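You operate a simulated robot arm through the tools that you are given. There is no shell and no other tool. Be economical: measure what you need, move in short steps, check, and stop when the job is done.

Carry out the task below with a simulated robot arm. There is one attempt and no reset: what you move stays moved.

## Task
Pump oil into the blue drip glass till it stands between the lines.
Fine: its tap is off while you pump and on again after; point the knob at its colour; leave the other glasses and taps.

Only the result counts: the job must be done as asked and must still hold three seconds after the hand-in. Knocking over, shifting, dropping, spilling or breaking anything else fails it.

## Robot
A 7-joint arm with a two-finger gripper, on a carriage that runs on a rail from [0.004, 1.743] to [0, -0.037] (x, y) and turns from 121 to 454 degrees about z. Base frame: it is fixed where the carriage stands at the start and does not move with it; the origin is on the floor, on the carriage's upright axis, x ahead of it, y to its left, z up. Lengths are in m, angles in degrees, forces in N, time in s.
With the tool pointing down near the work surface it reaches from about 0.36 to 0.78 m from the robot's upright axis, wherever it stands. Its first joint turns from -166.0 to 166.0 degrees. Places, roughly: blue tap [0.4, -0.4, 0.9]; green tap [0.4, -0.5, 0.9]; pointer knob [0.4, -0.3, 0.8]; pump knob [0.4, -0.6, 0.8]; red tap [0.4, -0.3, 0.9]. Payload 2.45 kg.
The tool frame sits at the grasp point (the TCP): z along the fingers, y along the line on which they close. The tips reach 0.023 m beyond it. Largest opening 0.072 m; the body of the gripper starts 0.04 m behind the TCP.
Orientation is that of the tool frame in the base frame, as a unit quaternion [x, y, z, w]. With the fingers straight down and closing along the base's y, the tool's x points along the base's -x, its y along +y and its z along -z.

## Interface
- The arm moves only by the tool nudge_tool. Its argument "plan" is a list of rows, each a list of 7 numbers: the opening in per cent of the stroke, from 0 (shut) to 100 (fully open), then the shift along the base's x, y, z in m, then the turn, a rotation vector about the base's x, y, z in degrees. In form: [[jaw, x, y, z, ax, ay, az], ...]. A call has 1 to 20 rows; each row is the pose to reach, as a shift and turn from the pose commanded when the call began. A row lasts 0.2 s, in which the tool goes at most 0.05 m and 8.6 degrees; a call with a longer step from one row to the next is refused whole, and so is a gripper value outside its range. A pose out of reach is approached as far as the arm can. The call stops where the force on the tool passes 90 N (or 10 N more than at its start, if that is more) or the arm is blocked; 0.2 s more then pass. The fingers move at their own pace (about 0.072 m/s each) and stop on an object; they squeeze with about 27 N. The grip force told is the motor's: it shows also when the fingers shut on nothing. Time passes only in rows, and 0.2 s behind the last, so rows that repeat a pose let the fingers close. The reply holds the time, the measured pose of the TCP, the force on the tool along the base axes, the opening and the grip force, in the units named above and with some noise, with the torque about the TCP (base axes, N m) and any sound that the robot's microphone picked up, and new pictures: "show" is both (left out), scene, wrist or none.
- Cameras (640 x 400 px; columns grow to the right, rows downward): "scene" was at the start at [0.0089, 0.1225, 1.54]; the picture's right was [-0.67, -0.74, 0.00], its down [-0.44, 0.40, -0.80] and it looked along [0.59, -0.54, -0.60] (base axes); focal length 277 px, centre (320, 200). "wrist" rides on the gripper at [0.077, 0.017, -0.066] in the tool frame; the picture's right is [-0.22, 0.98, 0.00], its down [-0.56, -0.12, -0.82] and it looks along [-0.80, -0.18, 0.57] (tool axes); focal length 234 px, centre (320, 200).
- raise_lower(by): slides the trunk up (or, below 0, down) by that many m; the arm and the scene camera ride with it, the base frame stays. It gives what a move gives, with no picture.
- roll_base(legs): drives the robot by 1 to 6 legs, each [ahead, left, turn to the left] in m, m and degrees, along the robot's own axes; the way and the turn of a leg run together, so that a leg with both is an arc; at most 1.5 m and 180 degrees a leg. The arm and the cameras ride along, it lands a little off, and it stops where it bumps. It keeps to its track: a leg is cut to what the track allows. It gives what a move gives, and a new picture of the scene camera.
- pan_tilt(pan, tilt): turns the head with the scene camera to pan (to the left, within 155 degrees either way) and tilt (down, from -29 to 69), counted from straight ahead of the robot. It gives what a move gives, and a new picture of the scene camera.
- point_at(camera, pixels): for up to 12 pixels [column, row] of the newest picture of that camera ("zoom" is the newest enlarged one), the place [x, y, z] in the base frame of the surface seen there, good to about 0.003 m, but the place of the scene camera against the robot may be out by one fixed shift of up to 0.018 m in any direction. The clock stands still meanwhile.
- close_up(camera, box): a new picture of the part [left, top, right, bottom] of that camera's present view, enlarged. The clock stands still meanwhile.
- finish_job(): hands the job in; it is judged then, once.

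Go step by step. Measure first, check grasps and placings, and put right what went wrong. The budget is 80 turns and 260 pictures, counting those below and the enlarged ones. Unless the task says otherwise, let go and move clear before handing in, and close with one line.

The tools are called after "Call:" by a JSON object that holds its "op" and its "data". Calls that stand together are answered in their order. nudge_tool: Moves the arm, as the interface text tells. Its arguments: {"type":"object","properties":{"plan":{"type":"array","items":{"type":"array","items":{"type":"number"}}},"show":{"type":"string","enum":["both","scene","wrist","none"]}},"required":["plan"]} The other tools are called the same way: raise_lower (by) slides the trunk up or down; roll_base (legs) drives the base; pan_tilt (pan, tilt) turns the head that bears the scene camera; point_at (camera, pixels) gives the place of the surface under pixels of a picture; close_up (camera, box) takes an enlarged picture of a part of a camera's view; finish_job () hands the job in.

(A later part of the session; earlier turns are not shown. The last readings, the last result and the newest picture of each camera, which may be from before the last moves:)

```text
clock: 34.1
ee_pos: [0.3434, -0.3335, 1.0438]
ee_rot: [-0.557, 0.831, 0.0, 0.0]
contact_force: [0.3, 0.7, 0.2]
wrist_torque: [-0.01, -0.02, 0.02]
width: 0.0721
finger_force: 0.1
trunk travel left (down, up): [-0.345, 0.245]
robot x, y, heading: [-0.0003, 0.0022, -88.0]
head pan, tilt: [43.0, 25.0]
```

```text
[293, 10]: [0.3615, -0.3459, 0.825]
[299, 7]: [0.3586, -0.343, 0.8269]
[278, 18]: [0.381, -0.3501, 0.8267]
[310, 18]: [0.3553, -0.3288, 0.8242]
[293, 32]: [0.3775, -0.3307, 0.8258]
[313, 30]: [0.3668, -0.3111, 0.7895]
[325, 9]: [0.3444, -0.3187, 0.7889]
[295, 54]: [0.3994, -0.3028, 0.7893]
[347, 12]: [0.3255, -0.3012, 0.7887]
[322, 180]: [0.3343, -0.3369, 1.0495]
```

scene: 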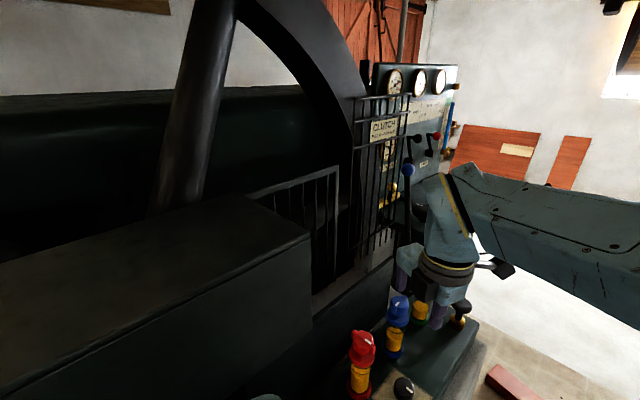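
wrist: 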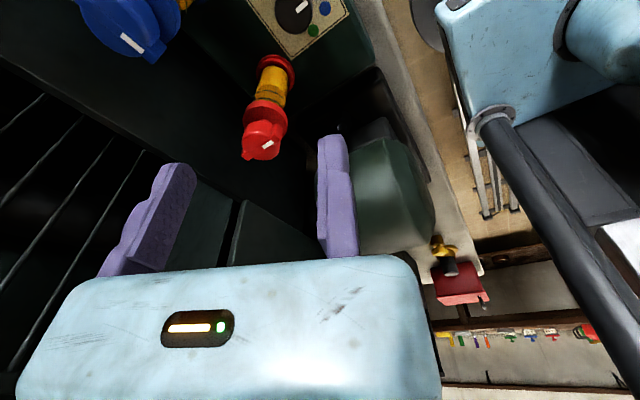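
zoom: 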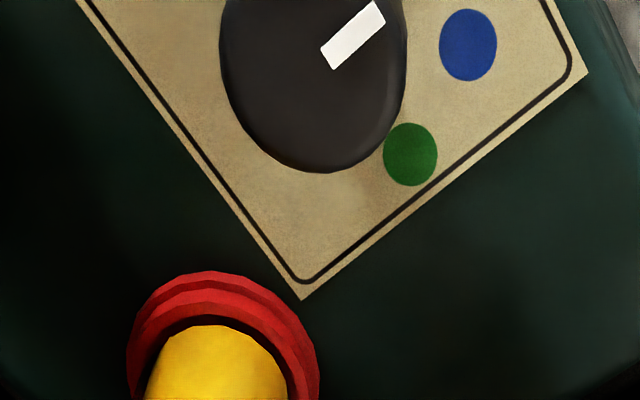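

Flange and box start ~55 mm above the TCP and are only ~45 mm in radius, so it clears the red tap by over a centimetre. I'll descend around the dial knob (centre ≈(0.366,-0.3415), top 0.8265).

Call:
{"op": "nudge_tool", "data": {"plan": [[100, 0.001, 0, -0.045, 0, 0, 0], [100, 0.001, 0, -0.09, 0, 0, 0], [100, 0.001, 0, -0.135, 0, 0, 0], [100, 0.001, 0, -0.17, 0, 0, 0], [100, 0.001, 0, -0.195, 0, 0, 0], [100, 0.001, 0, -0.195, 0, 0, 0]]}}

Call:
{"op": "close_up", "data": {"camera": "scene", "box": [340, 300, 480, 400]}}

Call:
{"op": "close_up", "data": {"camera": "wrist", "box": [140, 60, 400, 222]}}

```text
clock: 35.5
ee_pos: [0.3421, -0.3338, 0.8485]
ee_rot: [-0.556, 0.831, 0.0, 0.0]
contact_force: [0.0, -0.6, -0.2]
wrist_torque: [-0.03, 0.03, -0.02]
width: 0.0722
finger_force: 0.1
trunk travel left (down, up): [-0.345, 0.245]
robot x, y, heading: [-0.0024, 0.0024, -87.7]
head pan, tilt: [43.0, 25.0]
```

scene: 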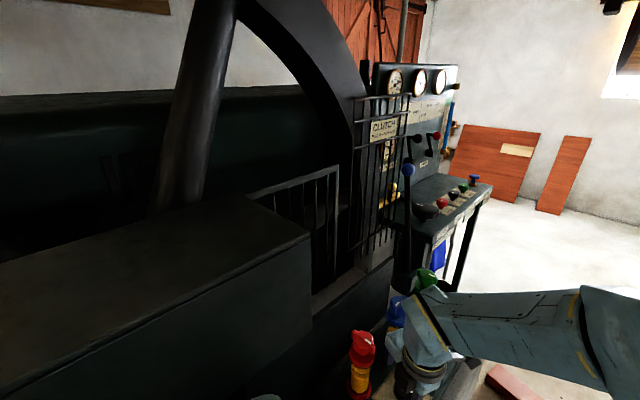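
wrist: 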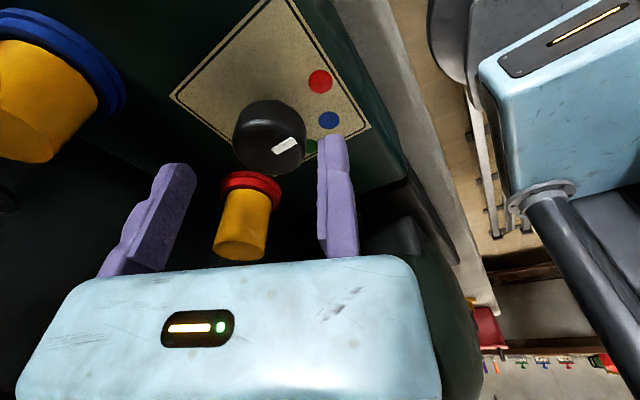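

```text
4.00 times, centred on (410, 350) of scene
```

zoom: 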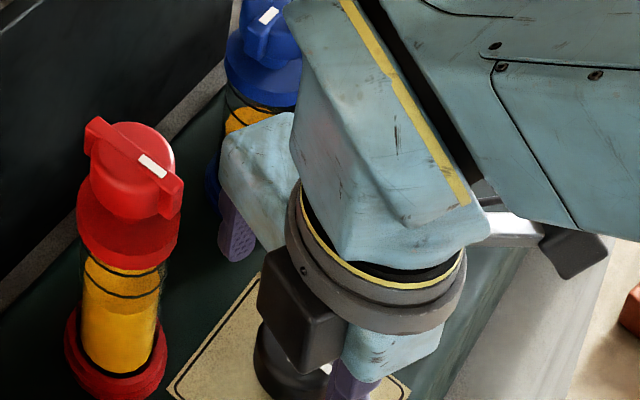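

```text
2.46 times, centred on (270, 141) of wrist
```

zoom: 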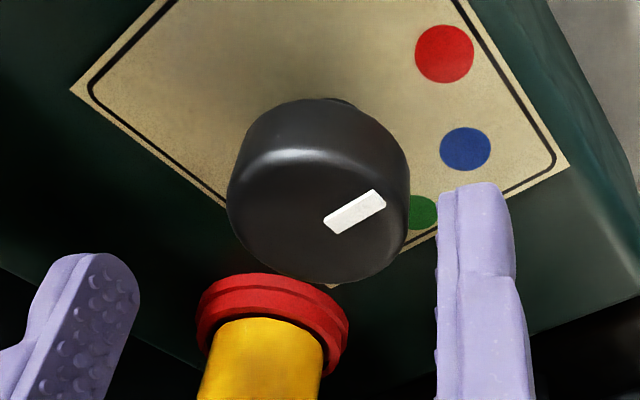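

The knob lies between the jaws. I'll go down the last 25 mm and close.

Call:
{"op": "nudge_tool", "data": {"plan": [[100, 0.001, 0, -0.013, 0, 0, 0], [100, 0.001, 0, -0.0255, 0, 0, 0], [100, 0.001, 0, -0.0255, 0, 0, 0], [30, 0.001, 0, -0.0255, 0, 0, 0], [30, 0.001, 0, -0.0255, 0, 0, 0], [30, 0.001, 0, -0.0255, 0, 0, 0], [30, 0.001, 0, -0.0255, 0, 0, 0], [30, 0.001, 0, -0.0255, 0, 0, 0]], "show": "wrist"}}

Call:
{"op": "close_up", "data": {"camera": "wrist", "box": [140, 60, 400, 222]}}

```text
clock: 37.3
ee_pos: [0.3462, -0.333, 0.8219]
ee_rot: [-0.556, 0.831, -0.001, 0.001]
contact_force: [14.6, -6.2, 0.5]
wrist_torque: [-0.12, -0.19, -0.06]
width: 0.0419
finger_force: 15.0
trunk travel left (down, up): [-0.345, 0.245]
robot x, y, heading: [-0.0021, 0.0018, -87.7]
head pan, tilt: [43.0, 25.0]
```

wrist: 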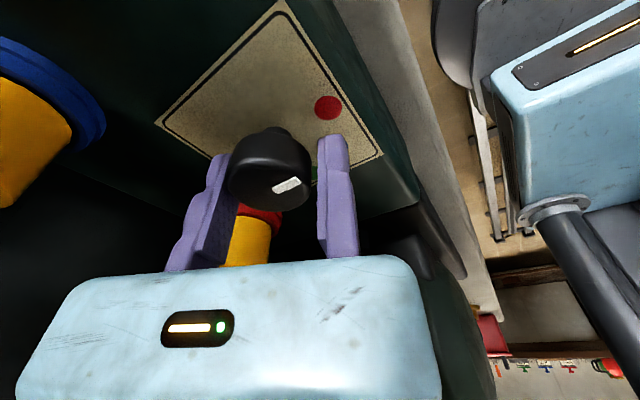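

```text
2.46 times, centred on (270, 141) of wrist
```

zoom: 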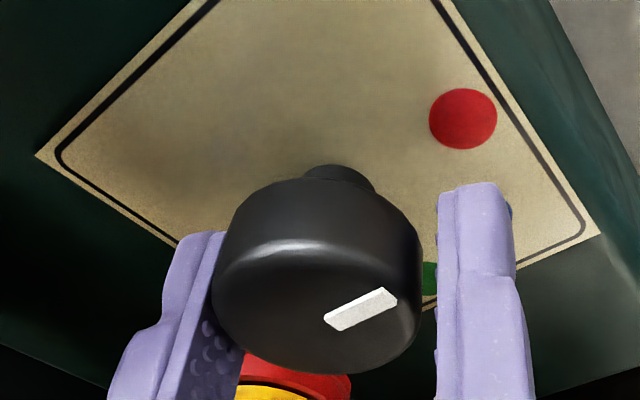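

The moving jaw touches but the fixed one has a gap (42 mm). I'll slide the tool 4 mm toward the knob while closing.

Call:
{"op": "nudge_tool", "data": {"plan": [[30, 0.0018, -0.0008, 0, 0, 0, 0], [30, 0.003, -0.0012, 0, 0, 0, 0], [30, 0.004, -0.0016, 0, 0, 0, 0], [30, 0.004, -0.0016, 0, 0, 0, 0], [30, 0.004, -0.0016, 0, 0, 0, 0]], "show": "none"}}

Call:
{"op": "close_up", "data": {"camera": "wrist", "box": [140, 60, 400, 222]}}

```text
clock: 38.5
ee_pos: [0.3507, -0.3346, 0.822]
ee_rot: [-0.555, 0.832, -0.001, 0.0]
contact_force: [8.8, -7.8, 0.9]
wrist_torque: [-0.18, -0.13, -0.18]
width: 0.038
finger_force: 12.5
trunk travel left (down, up): [-0.345, 0.245]
robot x, y, heading: [-0.0004, -0.0004, -87.8]
head pan, tilt: [43.0, 25.0]
```

```text
2.46 times, centred on (270, 141) of wrist
```

zoom: 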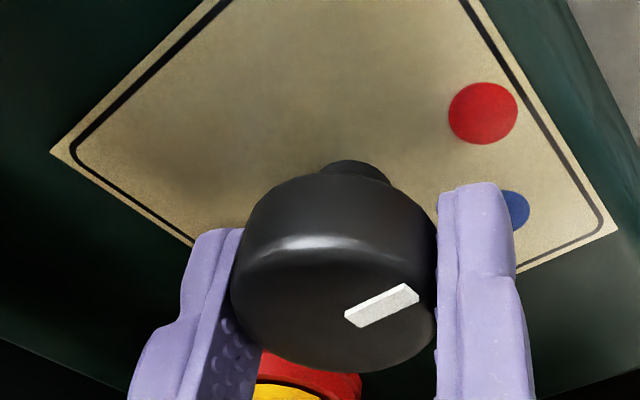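

Call:
{"op": "nudge_tool", "data": {"plan": [[20, 0.001, -0.0004, 0, 0, 0, 0], [20, 0.002, -0.0008, 0, 0, 0, 0], [20, 0.002, -0.0008, 0, 0, 0, 0], [20, 0.002, -0.0008, 0, 0, 0, 0]], "show": "none"}}

```text
clock: 39.5
ee_pos: [0.3518, -0.3337, 0.8217]
ee_rot: [-0.556, 0.831, 0.002, -0.001]
contact_force: [-10.3, 2.0, -12.2]
wrist_torque: [-0.73, 0.8, -0.1]
width: 0.0373
finger_force: 45.2
trunk travel left (down, up): [-0.345, 0.245]
robot x, y, heading: [0.0004, -0.0001, -87.7]
head pan, tilt: [43.0, 25.0]
```

Both jaws grip now (37.3 mm, 45 N). I'll turn the pointer 45° clockwise from red to blue.

Call:
{"op": "nudge_tool", "data": {"plan": [[20, 0.0011, 0.0022, 0, 0, 0, -7.5], [20, 0.0024, 0.0042, 0, 0, 0, -15], [20, 0.0041, 0.0061, 0, 0, 0, -22.5], [20, 0.0059, 0.0077, 0, 0, 0, -30], [20, 0.0079, 0.009, 0, 0, 0, -37.5], [20, 0.0101, 0.0101, 0, 0, 0, -45], [20, 0.0101, 0.0101, 0, 0, 0, -45]]}}

Call:
{"op": "close_up", "data": {"camera": "wrist", "box": [140, 60, 400, 222]}}

Call:
{"op": "close_up", "data": {"camera": "scene", "box": [340, 300, 480, 400]}}

```text
clock: 41.1
ee_pos: [0.3617, -0.3246, 0.823]
ee_rot: [-0.194, 0.981, 0.0, 0.0]
contact_force: [-7.2, 0.9, -16.7]
wrist_torque: [0.0, 0.4, -0.14]
width: 0.0374
finger_force: 44.9
trunk travel left (down, up): [-0.345, 0.245]
robot x, y, heading: [-0.0023, -0.001, -87.9]
head pan, tilt: [43.0, 25.0]
```

scene: 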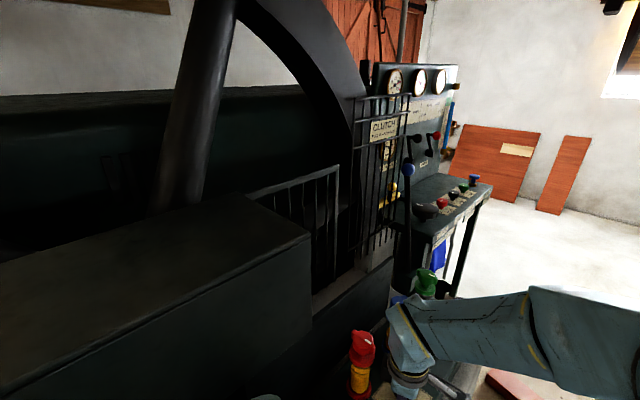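
wrist: 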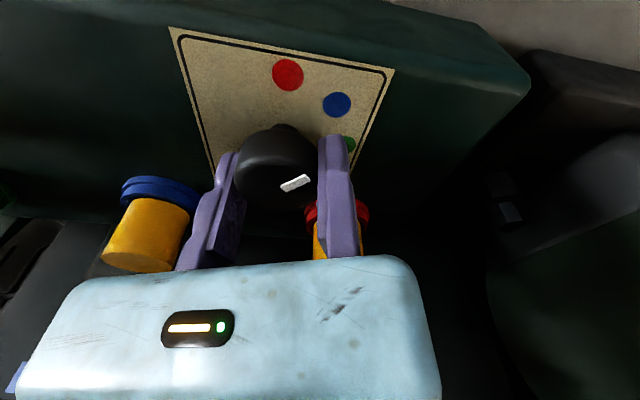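

```text
2.46 times, centred on (270, 141) of wrist
```

zoom: 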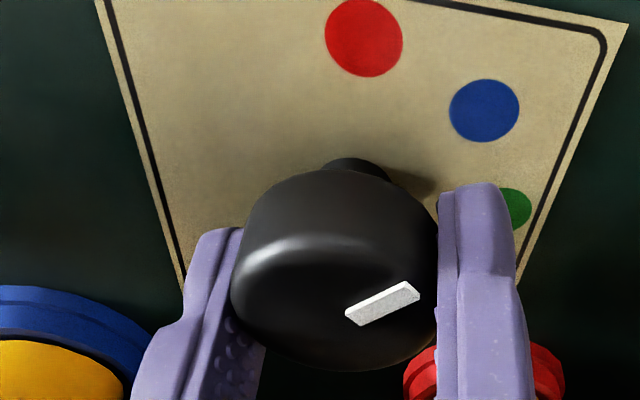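

```text
4.00 times, centred on (410, 350) of scene
```

zoom: 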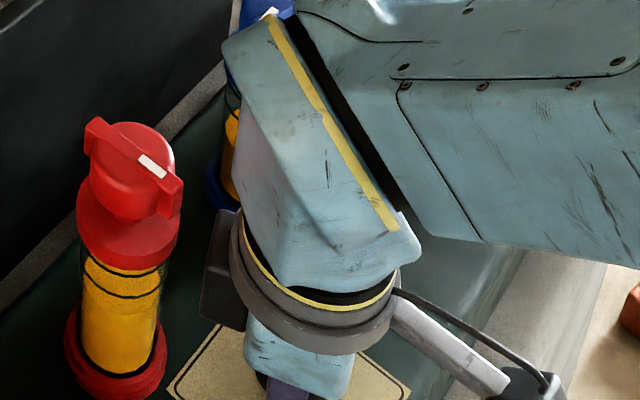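

Turned. I'll open, ease the fixed jaw off, lift straight up and check the mark.

Call:
{"op": "nudge_tool", "data": {"plan": [[100, 0, 0, 0, 0, 0, 0], [100, 0, 0, 0, 0, 0, 0], [100, 0, 0, 0, 0, 0, 0], [100, -0.0008, 0.0018, 0, 0, 0, 0], [100, -0.0008, 0.0018, 0.03, 0, 0, 0], [100, -0.0008, 0.0018, 0.075, 0, 0, 0], [100, -0.0008, 0.0018, 0.12, 0, 0, 0], [100, -0.0008, 0.0018, 0.165, 0, 0, 0], [100, -0.0008, 0.0018, 0.21, 0, 0, 0], [100, -0.0008, 0.0018, 0.21, 0, 0, 0]]}}

Call:
{"op": "close_up", "data": {"camera": "scene", "box": [375, 365, 431, 400]}}

Call:
{"op": "close_up", "data": {"camera": "wrist", "box": [250, 0, 410, 100]}}

```text
clock: 43.3
ee_pos: [0.3595, -0.3248, 1.0321]
ee_rot: [-0.195, 0.981, 0.0, 0.0]
contact_force: [0.0, 0.4, 0.8]
wrist_torque: [0.0, 0.02, 0.04]
width: 0.072
finger_force: 0.1
trunk travel left (down, up): [-0.345, 0.245]
robot x, y, heading: [-0.0008, -0.0008, -87.9]
head pan, tilt: [43.0, 25.0]
```

scene: 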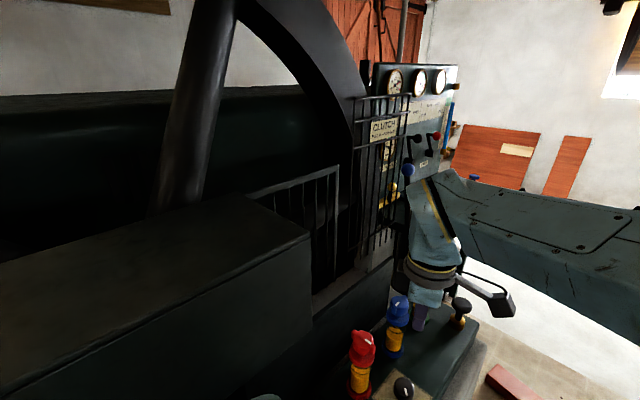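
wrist: 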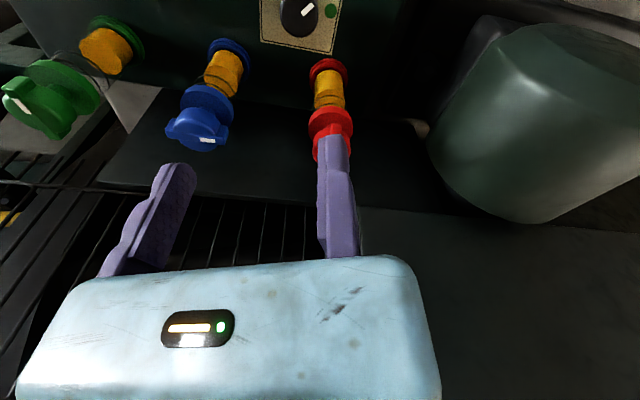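

```text
11.43 times, centred on (403, 382) of scene
```

zoom: 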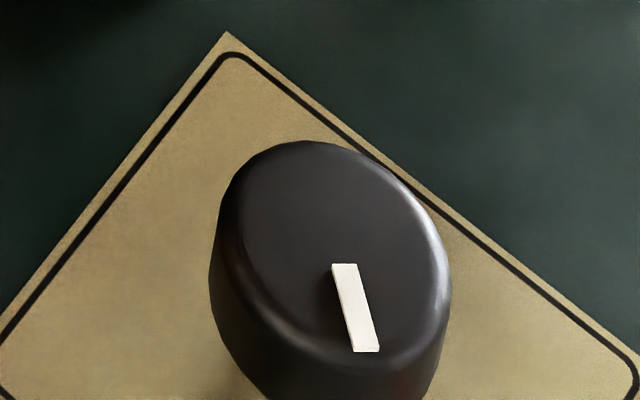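

```text
4.00 times, centred on (330, 50) of wrist
```

zoom: 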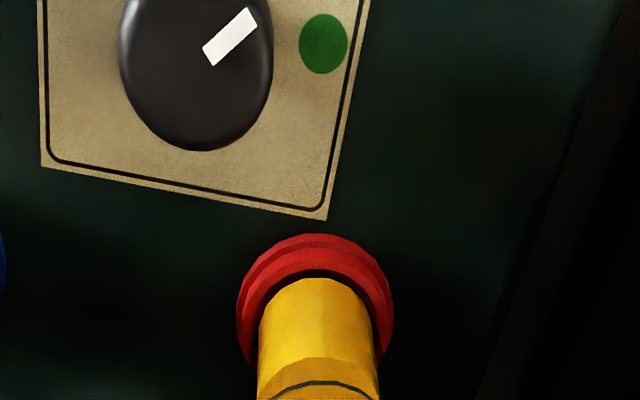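

Measure the mark's direction to confirm 135°.

Call:
{"op": "point_at", "data": {"camera": "zoom", "pixels": [[209, 58], [250, 16], [323, 42]]}}

Call:
{"op": "pan_tilt", "data": {"pan": 43, "tilt": 38}}

Call:
{"op": "close_up", "data": {"camera": "scene", "box": [340, 200, 500, 320]}}

```text
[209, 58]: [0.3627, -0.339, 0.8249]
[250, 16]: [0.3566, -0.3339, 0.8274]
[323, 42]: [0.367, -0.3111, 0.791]
```

```text
clock: 44.1
ee_pos: [0.3601, -0.3235, 1.0331]
ee_rot: [-0.196, 0.981, -0.001, 0.0]
contact_force: [1.2, 0.7, -0.2]
wrist_torque: [0.01, -0.01, 0.0]
width: 0.0721
finger_force: 0.1
trunk travel left (down, up): [-0.345, 0.245]
robot x, y, heading: [-0.0022, -0.0013, -87.7]
head pan, tilt: [43.0, 38.0]
```

scene: 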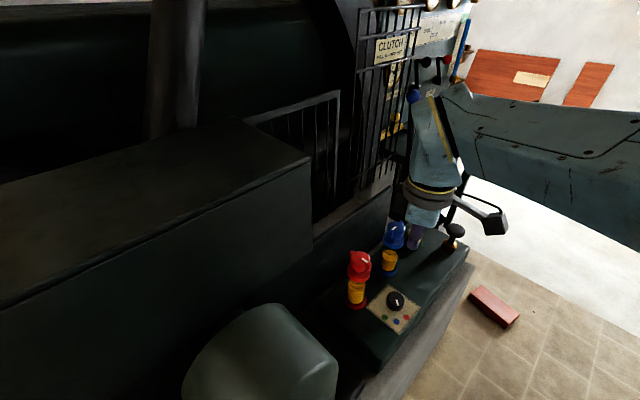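

```text
3.33 times, centred on (420, 260) of scene
```

zoom: 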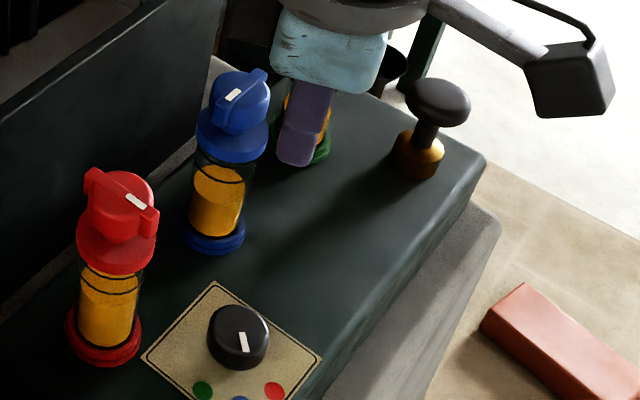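

The mark points at ≈138°, at the blue dot (135°). Next I'll move the closed fingers to just above the pump knob.

Call:
{"op": "nudge_tool", "data": {"plan": [[0, -0.001, -0.043, 0, 0, 0, -4], [0, -0.001, -0.086, 0, 0, 0, -8], [0, -0.002, -0.129, 0, 0, 0, -12], [0, -0.002, -0.172, 0, 0, 0, -16], [0, -0.003, -0.215, 0, 0, 0, -20], [0, -0.0035, -0.256, 0, 0, 0, -22.5], [0, -0.0035, -0.256, -0.045, 0, 0, -22.5], [0, -0.0035, -0.256, -0.07, 0, 0, -22.5], [0, -0.0035, -0.256, -0.07, 0, 0, -22.5]]}}

Call:
{"op": "close_up", "data": {"camera": "scene", "box": [340, 180, 500, 300]}}

```text
clock: 46.1
ee_pos: [0.3556, -0.5809, 0.959]
ee_rot: [0.0, 1.0, 0.0, 0.0]
contact_force: [0.6, 0.6, 0.3]
wrist_torque: [0.02, -0.01, 0.02]
width: 0.0
finger_force: 26.9
trunk travel left (down, up): [-0.345, 0.245]
robot x, y, heading: [0.0039, -0.0002, -88.1]
head pan, tilt: [43.0, 38.0]
```

scene: 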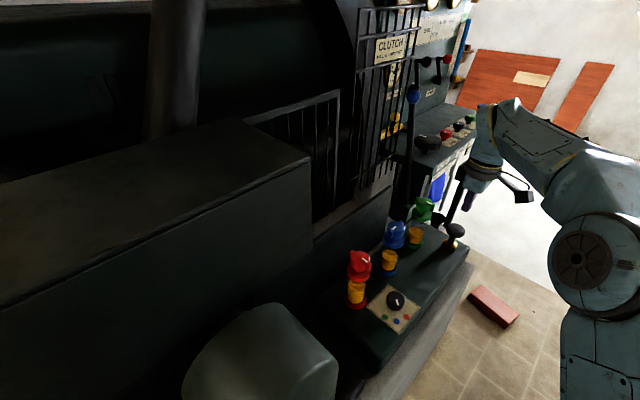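
wrist: 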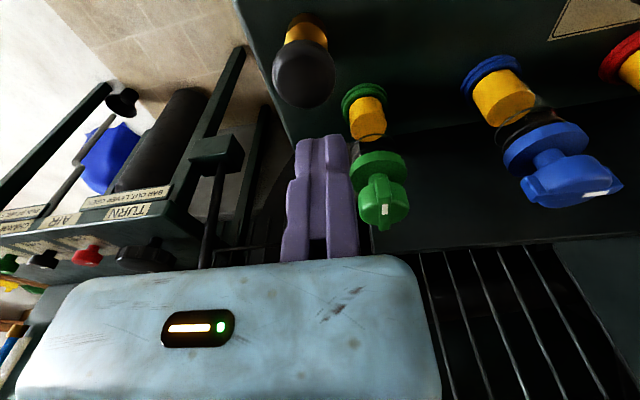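

```text
3.33 times, centred on (420, 240) of scene
```

zoom: 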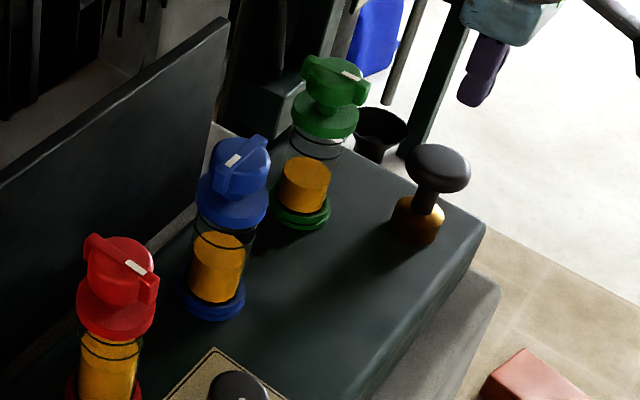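

Good sight of both. I'll measure the pump knob and fingertips, and zoom on the blue glass for the baseline.

Call:
{"op": "point_at", "data": {"camera": "zoom", "pixels": [[438, 160], [408, 165], [468, 172], [440, 185], [472, 98], [425, 205], [418, 235]]}}

Call:
{"op": "point_at", "data": {"camera": "wrist", "pixels": [[303, 70], [276, 80], [333, 75], [305, 103], [305, 50], [320, 140]]}}

Call:
{"op": "close_up", "data": {"camera": "scene", "box": [375, 210, 415, 285]}}

```text
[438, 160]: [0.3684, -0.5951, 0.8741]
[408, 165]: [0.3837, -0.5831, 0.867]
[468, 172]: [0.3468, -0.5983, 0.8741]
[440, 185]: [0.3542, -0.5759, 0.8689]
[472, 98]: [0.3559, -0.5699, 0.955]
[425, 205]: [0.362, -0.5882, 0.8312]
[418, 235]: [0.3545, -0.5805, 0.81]
```

```text
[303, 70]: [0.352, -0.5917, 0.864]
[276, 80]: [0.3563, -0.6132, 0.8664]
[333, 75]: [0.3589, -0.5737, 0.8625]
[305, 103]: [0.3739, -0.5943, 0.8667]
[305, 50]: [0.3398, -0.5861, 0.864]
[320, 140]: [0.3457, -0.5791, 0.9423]
```

```text
5.33 times, centred on (395, 248) of scene
```

zoom: 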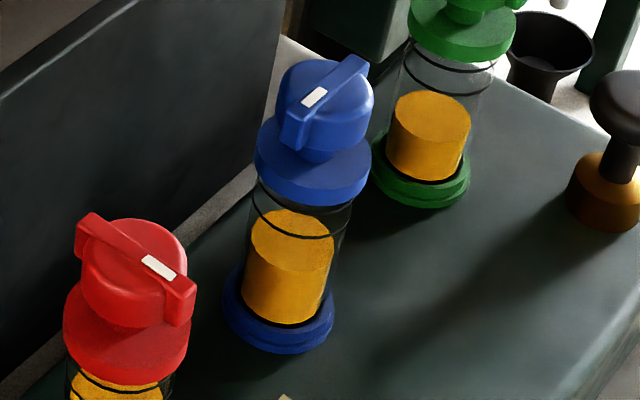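

Pump knob centre ≈(0.357,-0.593), top 0.8665. I'll press it ~15 mm down with the closed tips, and watch.

Call:
{"op": "nudge_tool", "data": {"plan": [[0, 0.001, -0.0125, 0, 0, 0, 0], [0, 0.001, -0.0125, -0.045, 0, 0, 0], [0, 0.001, -0.0125, -0.065, 0, 0, 0], [0, 0.001, -0.0125, -0.072, 0, 0, 0], [0, 0.001, -0.0125, -0.079, 0, 0, 0], [0, 0.001, -0.0125, -0.085, 0, 0, 0]]}}

Call:
{"op": "close_up", "data": {"camera": "scene", "box": [370, 190, 480, 285]}}

```text
clock: 47.5
ee_pos: [0.3581, -0.5927, 0.8774]
ee_rot: [0.0, 1.0, 0.0, 0.0]
contact_force: [-1.0, 0.8, 3.3]
wrist_torque: [-0.03, -0.04, 0.03]
width: 0.0064
finger_force: 28.5
trunk travel left (down, up): [-0.345, 0.245]
robot x, y, heading: [-0.0019, -0.0014, -88.1]
head pan, tilt: [43.0, 38.0]
```

scene: 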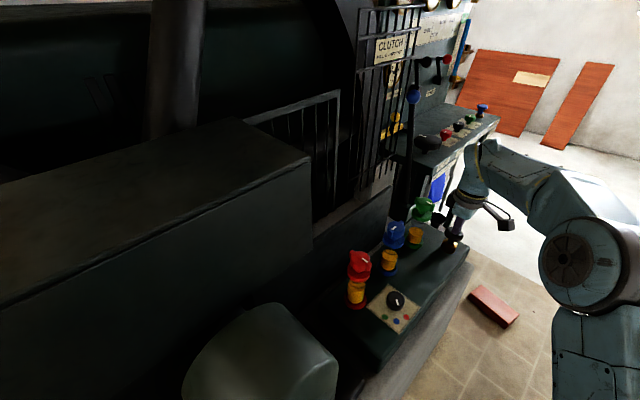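
wrist: 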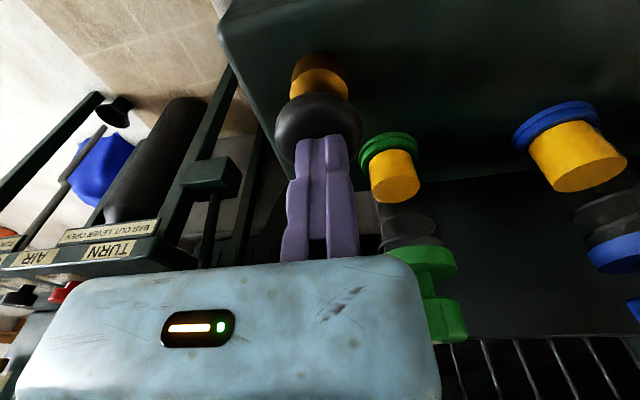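

```text
4.21 times, centred on (425, 238) of scene
```

zoom: 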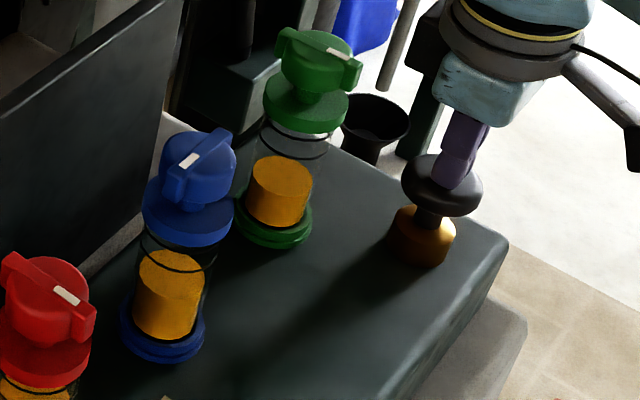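

It goes down easily (~3 N). I'll press to the bottom of the stroke and check.

Call:
{"op": "nudge_tool", "data": {"plan": [[0, 0, 0, -0.006, 0, 0, 0], [0, 0, 0, -0.012, 0, 0, 0], [0, 0, 0, -0.018, 0, 0, 0], [0, 0, 0, -0.018, 0, 0, 0]], "show": "none"}}

Call:
{"op": "close_up", "data": {"camera": "scene", "box": [370, 190, 480, 285]}}

```text
clock: 48.5
ee_pos: [0.358, -0.5925, 0.8625]
ee_rot: [-0.001, 1.0, -0.004, 0.002]
contact_force: [-1.2, -4.7, 29.0]
wrist_torque: [-0.13, -0.01, 0.05]
width: 0.0061
finger_force: 28.7
trunk travel left (down, up): [-0.345, 0.245]
robot x, y, heading: [0.0008, 0.0014, -87.8]
head pan, tilt: [43.0, 38.0]
```

```text
4.21 times, centred on (425, 238) of scene
```

zoom: 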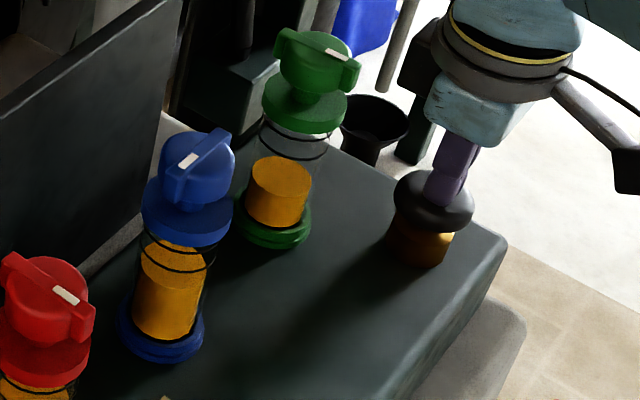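

Level rose. Look closely at blue glass vs the rings.

Call:
{"op": "close_up", "data": {"camera": "scene", "box": [378, 235, 412, 277]}}

Call:
{"op": "close_up", "data": {"camera": "wrist", "box": [480, 80, 640, 300]}}

```text
9.52 times, centred on (395, 256) of scene
```

zoom: 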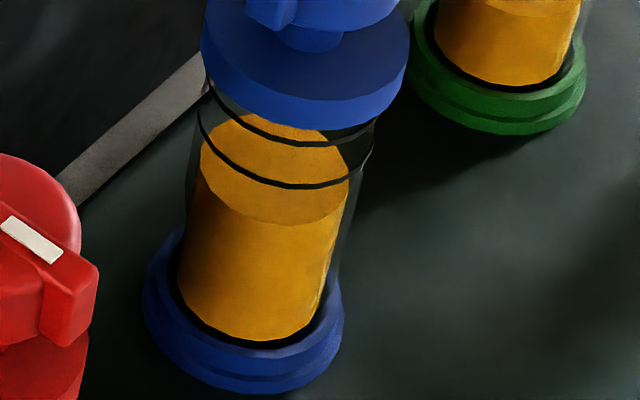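

```text
1.82 times, centred on (560, 190) of wrist
```

zoom: 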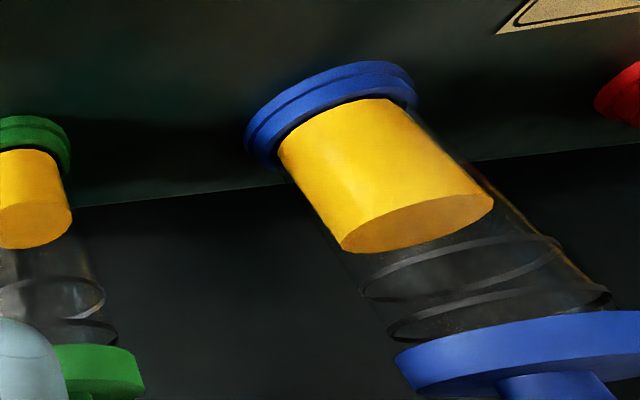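

One full stroke raised it about 40% of the way to the lower ring; about 2.4 more needed. I'll lift to see if the knob springs back.

Call:
{"op": "nudge_tool", "data": {"plan": [[0, 0, 0, 0.01, 0, 0, 0], [0, 0, 0, 0.022, 0, 0, 0], [0, 0, 0, 0.035, 0, 0, 0], [0, 0, 0, 0.035, 0, 0, 0]], "show": "none"}}

Call:
{"op": "close_up", "data": {"camera": "scene", "box": [370, 190, 480, 285]}}

```text
clock: 49.5
ee_pos: [0.3603, -0.5907, 0.8952]
ee_rot: [0.0, 1.0, -0.001, -0.001]
contact_force: [-0.2, 0.0, 0.1]
wrist_torque: [-0.01, 0.0, 0.04]
width: 0.0
finger_force: 28.3
trunk travel left (down, up): [-0.345, 0.245]
robot x, y, heading: [-0.0013, -0.0024, -88.1]
head pan, tilt: [43.0, 38.0]
```

```text
4.21 times, centred on (425, 238) of scene
```

zoom: 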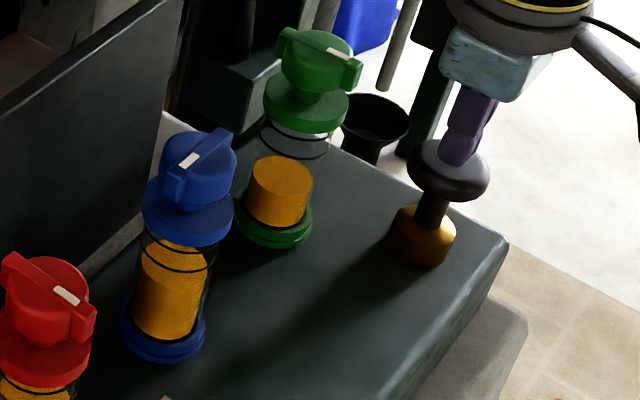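

It springs back. Second full stroke, then compare.

Call:
{"op": "nudge_tool", "data": {"plan": [[0, 0, 0, -0.01, 0, 0, 0], [0, 0, 0, -0.02, 0, 0, 0], [0, 0, 0, -0.032, 0, 0, 0], [0, 0, 0, -0.032, 0, 0, 0], [0, 0, 0, -0.015, 0, 0, 0], [0, 0, 0, 0, 0, 0, 0], [0, 0, 0, 0, 0, 0, 0]], "show": "wrist"}}

Call:
{"op": "close_up", "data": {"camera": "scene", "box": [378, 235, 412, 277]}}

Call:
{"op": "close_up", "data": {"camera": "wrist", "box": [480, 80, 640, 300]}}

```text
clock: 51.1
ee_pos: [0.3595, -0.5923, 0.8953]
ee_rot: [0.0, 1.0, 0.0, 0.0]
contact_force: [0.1, 0.9, -0.8]
wrist_torque: [-0.02, -0.02, 0.02]
width: 0.0001
finger_force: 28.1
trunk travel left (down, up): [-0.345, 0.245]
robot x, y, heading: [-0.0022, -0.0009, -87.9]
head pan, tilt: [43.0, 38.0]
```

wrist: 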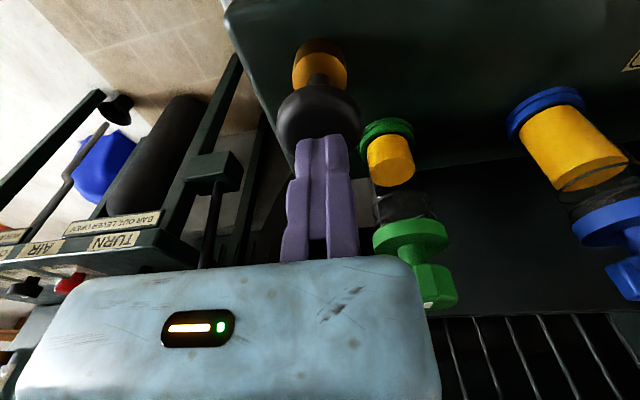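

```text
9.52 times, centred on (395, 256) of scene
```

zoom: 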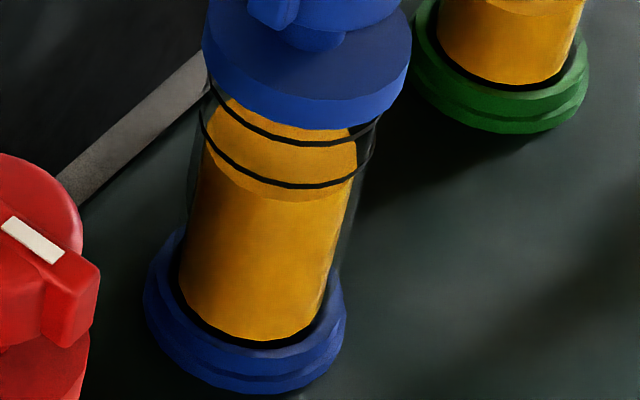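

```text
1.82 times, centred on (560, 190) of wrist
```

zoom: 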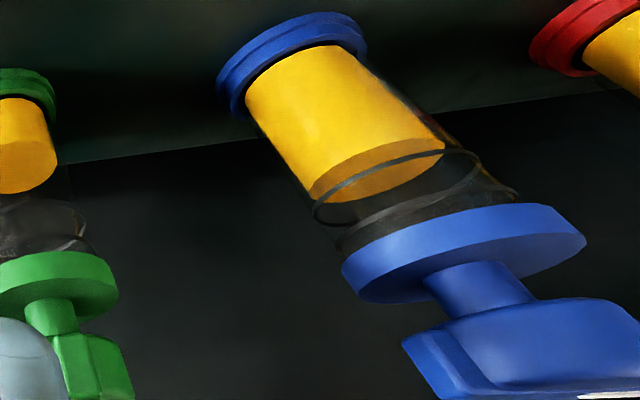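

Surface is just under the lower ring, rising ~half a ring spacing per stroke. Another full stroke and re-check.

Call:
{"op": "nudge_tool", "data": {"plan": [[0, 0, 0, -0.01, 0, 0, 0], [0, 0, 0, -0.02, 0, 0, 0], [0, 0, 0, -0.032, 0, 0, 0], [0, 0, 0, -0.032, 0, 0, 0], [0, 0, 0, -0.015, 0, 0, 0], [0, 0, 0, 0, 0, 0, 0], [0, 0, 0, 0, 0, 0, 0]], "show": "wrist"}}

Call:
{"op": "close_up", "data": {"camera": "scene", "box": [378, 235, 412, 277]}}

Call:
{"op": "close_up", "data": {"camera": "wrist", "box": [480, 80, 640, 300]}}

```text
clock: 52.7
ee_pos: [0.3587, -0.592, 0.8947]
ee_rot: [0.0, 1.0, 0.0, 0.0]
contact_force: [0.2, 0.0, 0.6]
wrist_torque: [0.02, -0.02, 0.02]
width: 0.0
finger_force: 28.3
trunk travel left (down, up): [-0.345, 0.245]
robot x, y, heading: [-0.0007, -0.0036, -87.9]
head pan, tilt: [43.0, 38.0]
```

wrist: 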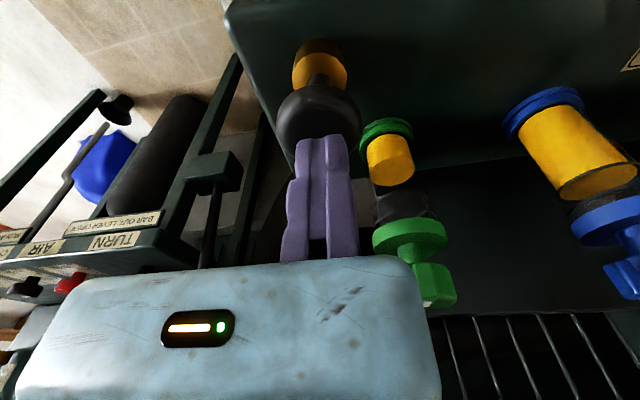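

```text
9.52 times, centred on (395, 256) of scene
```

zoom: 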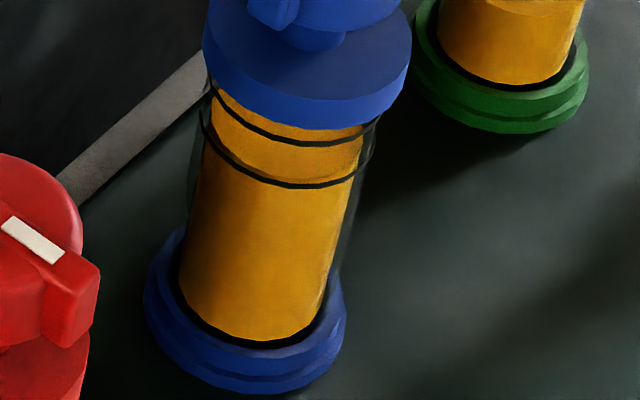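

```text
1.82 times, centred on (560, 190) of wrist
```

zoom: 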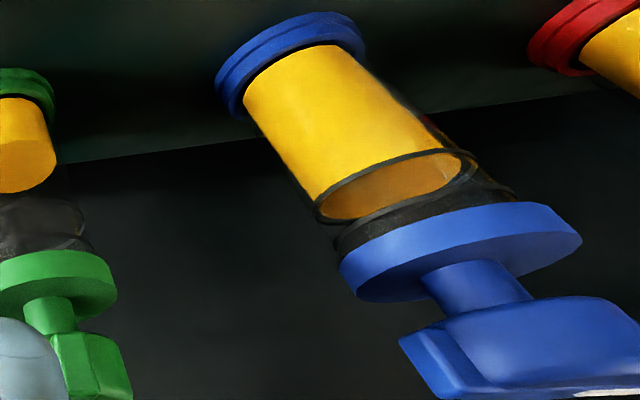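

The surface is now level with the lower ring. One more full stroke should bring it midway.

Call:
{"op": "nudge_tool", "data": {"plan": [[0, 0, 0, -0.01, 0, 0, 0], [0, 0, 0, -0.02, 0, 0, 0], [0, 0, 0, -0.032, 0, 0, 0], [0, 0, 0, -0.032, 0, 0, 0], [0, 0, 0, -0.015, 0, 0, 0], [0, 0, 0, 0, 0, 0, 0], [0, 0, 0, 0, 0, 0, 0]], "show": "wrist"}}

Call:
{"op": "close_up", "data": {"camera": "scene", "box": [378, 235, 412, 277]}}

Call:
{"op": "close_up", "data": {"camera": "wrist", "box": [480, 80, 640, 300]}}

```text
clock: 54.3
ee_pos: [0.3585, -0.5912, 0.8951]
ee_rot: [-0.001, 1.0, 0.001, 0.0]
contact_force: [-0.7, -0.3, -0.6]
wrist_torque: [-0.01, -0.01, 0.03]
width: 0.0
finger_force: 28.5
trunk travel left (down, up): [-0.345, 0.245]
robot x, y, heading: [-0.001, -0.001, -87.9]
head pan, tilt: [43.0, 38.0]
```

wrist: 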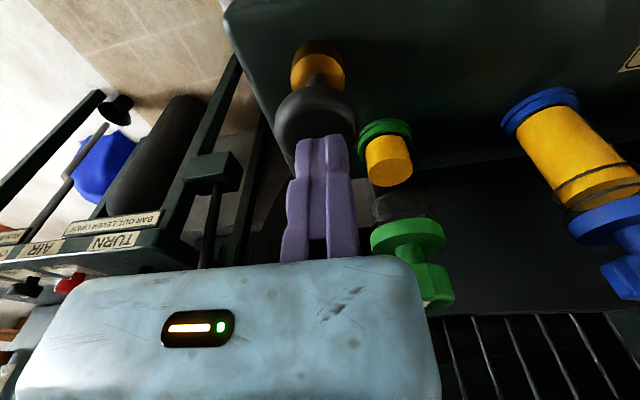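

```text
9.52 times, centred on (395, 256) of scene
```

zoom: 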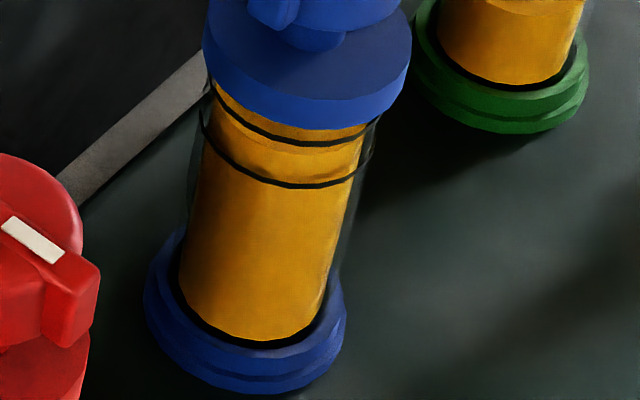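

```text
1.82 times, centred on (560, 190) of wrist
```

zoom: 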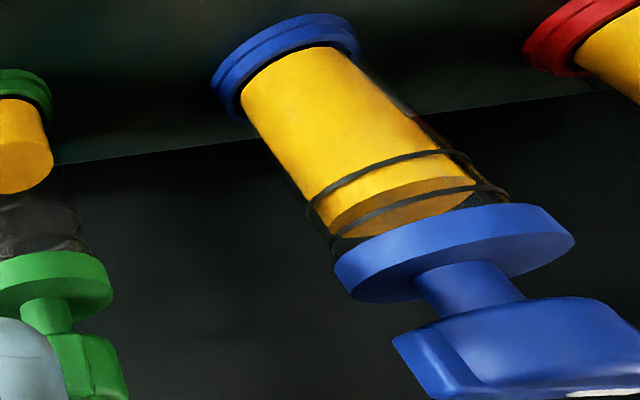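

The surface now lies midway between the two rings. I'll lift off and return to above the blue tap at yaw -90° with open jaws.

Call:
{"op": "nudge_tool", "data": {"plan": [[0, 0, 0, 0.045, 0, 0, 0], [0, 0, 0, 0.09, 0, 0, 0], [100, 0, 0, 0.13, 0, 0, 0], [100, 0, 0, 0.145, 0, 0, 0], [100, 0.0093, 0.0154, 0.145, 0, 0, -8.15], [100, 0.0185, 0.0308, 0.145, 0, 0, -16.3], [100, 0.0278, 0.0462, 0.145, 0, 0, -24.4], [100, 0.037, 0.0616, 0.145, 0, 0, -32.6], [100, 0.0463, 0.077, 0.145, 0, 0, -40.7], [100, 0.0556, 0.0925, 0.145, 0, 0, -48.9], [100, 0.0648, 0.1079, 0.145, 0, 0, -57], [100, 0.0741, 0.1233, 0.145, 0, 0, -65.2], [100, 0.0833, 0.1387, 0.145, 0, 0, -73.3], [100, 0.0926, 0.1541, 0.145, 0, 0, -81.5], [100, 0.102, 0.1695, 0.145, 0, 0, -89.6], [100, 0.102, 0.1695, 0.145, 0, 0, -89.6]]}}

Call:
{"op": "close_up", "data": {"camera": "scene", "box": [340, 180, 480, 300]}}

```text
clock: 57.7
ee_pos: [0.4637, -0.4216, 1.0384]
ee_rot: [0.705, 0.709, 0.0, 0.0]
contact_force: [0.7, -0.4, 0.1]
wrist_torque: [-0.01, 0.02, -0.06]
width: 0.072
finger_force: 0.0
trunk travel left (down, up): [-0.345, 0.245]
robot x, y, heading: [-0.0002, 0.0003, -87.8]
head pan, tilt: [43.0, 38.0]
```

scene: 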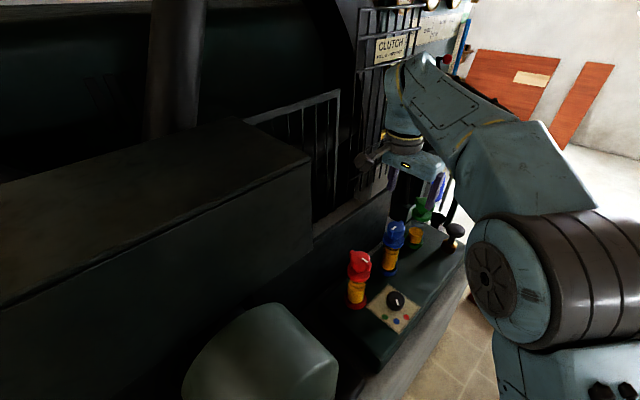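
wrist: 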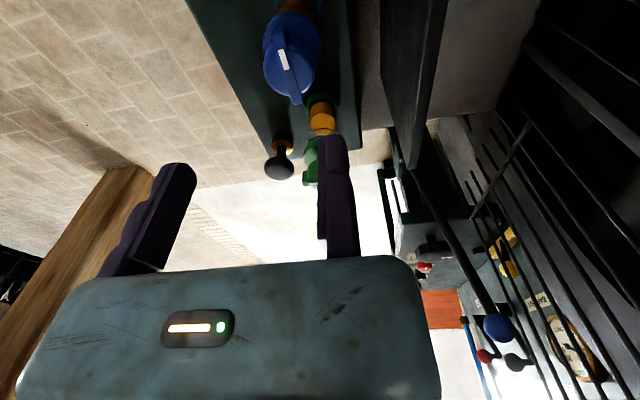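

```text
3.33 times, centred on (410, 240) of scene
```

zoom: 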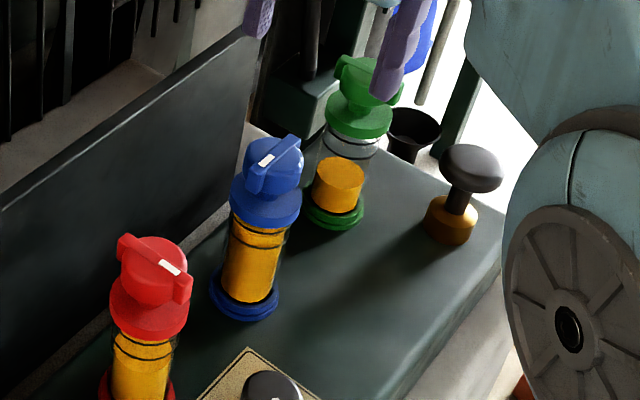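

I'll descend with a slight -x shift and close on the tap.

Call:
{"op": "nudge_tool", "data": {"plan": [[100, -0.003, 0, -0.04, 0, 0, 0], [100, -0.003, 0, -0.075, 0, 0, 0], [100, -0.003, 0, -0.095, 0, 0, 0], [100, -0.003, 0, -0.107, 0, 0, 0], [30, -0.003, 0, -0.107, 0, 0, 0], [30, -0.003, 0, -0.107, 0, 0, 0], [30, -0.003, 0, -0.107, 0, 0, 0], [30, -0.003, 0, -0.107, 0, 0, 0], [30, -0.003, 0, -0.107, 0, 0, 0]], "show": "wrist"}}

Call:
{"op": "close_up", "data": {"camera": "wrist", "box": [140, 60, 400, 222]}}

```text
clock: 59.7
ee_pos: [0.4582, -0.4205, 0.9315]
ee_rot: [0.705, 0.709, 0.0, -0.001]
contact_force: [-11.7, 3.3, -6.3]
wrist_torque: [-0.36, 0.21, -0.1]
width: 0.0375
finger_force: 45.4
trunk travel left (down, up): [-0.345, 0.245]
robot x, y, heading: [0.0015, -0.0017, -87.7]
head pan, tilt: [43.0, 38.0]
```

wrist: 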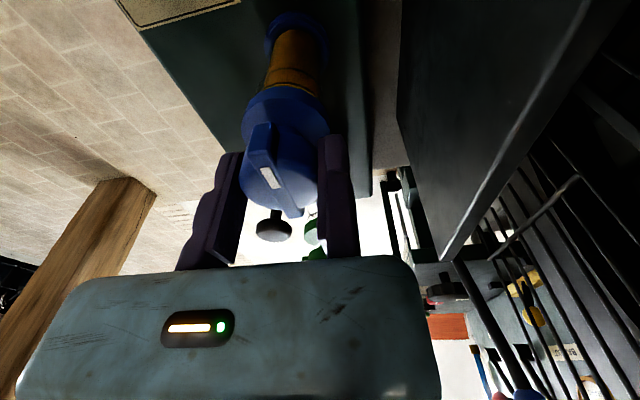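

```text
2.46 times, centred on (270, 141) of wrist
```

zoom: 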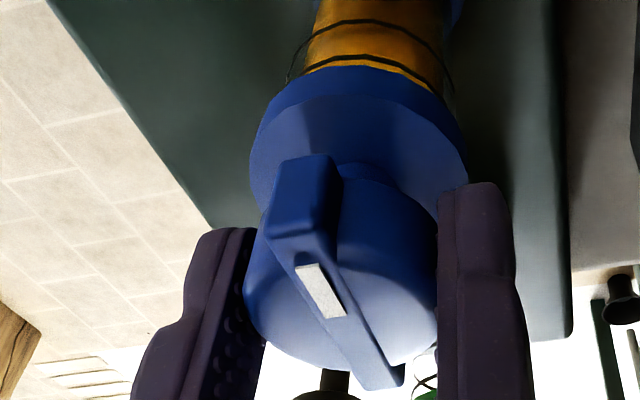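

Full grip. Turning the tap back 90° counter-clockwise.

Call:
{"op": "nudge_tool", "data": {"plan": [[30, -0.0002, 0.0024, 0, 0, 0, 7.5], [30, -0.0006, 0.0048, 0, 0, 0, 15], [30, -0.0014, 0.0072, 0, 0, 0, 22.5], [30, -0.0025, 0.0094, 0, 0, 0, 30], [30, -0.0039, 0.0114, 0, 0, 0, 37.5], [30, -0.0055, 0.0132, 0, 0, 0, 45], [30, -0.0073, 0.0148, 0, 0, 0, 52.5], [30, -0.0094, 0.0162, 0, 0, 0, 60], [30, -0.0115, 0.0173, 0, 0, 0, 67.5], [30, -0.0139, 0.0181, 0, 0, 0, 75], [30, -0.0163, 0.0185, 0, 0, 0, 82.5], [30, -0.0187, 0.0187, 0, 0, 0, 90], [30, -0.0187, 0.0187, 0, 0, 0, 90]]}}

Call:
{"op": "close_up", "data": {"camera": "scene", "box": [350, 190, 460, 290]}}

```text
clock: 62.5
ee_pos: [0.4376, -0.4036, 0.9317]
ee_rot: [-0.004, 1.0, 0.0, 0.0]
contact_force: [-25.5, -4.4, -21.3]
wrist_torque: [0.19, 0.58, -0.56]
width: 0.0375
finger_force: 44.7
trunk travel left (down, up): [-0.345, 0.245]
robot x, y, heading: [-0.0011, 0.0012, -87.8]
head pan, tilt: [43.0, 38.0]
```

scene: 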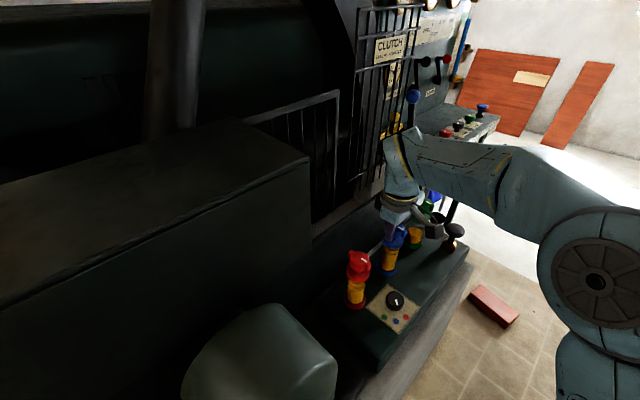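
wrist: 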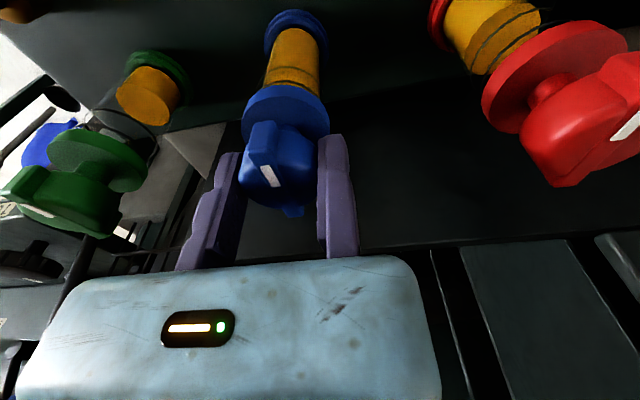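

```text
4.00 times, centred on (405, 240) of scene
```

zoom: 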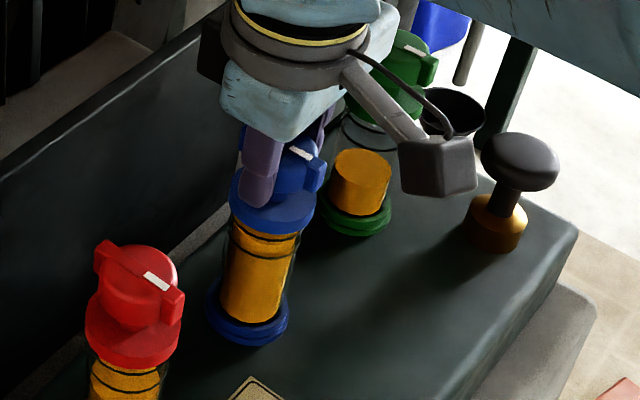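

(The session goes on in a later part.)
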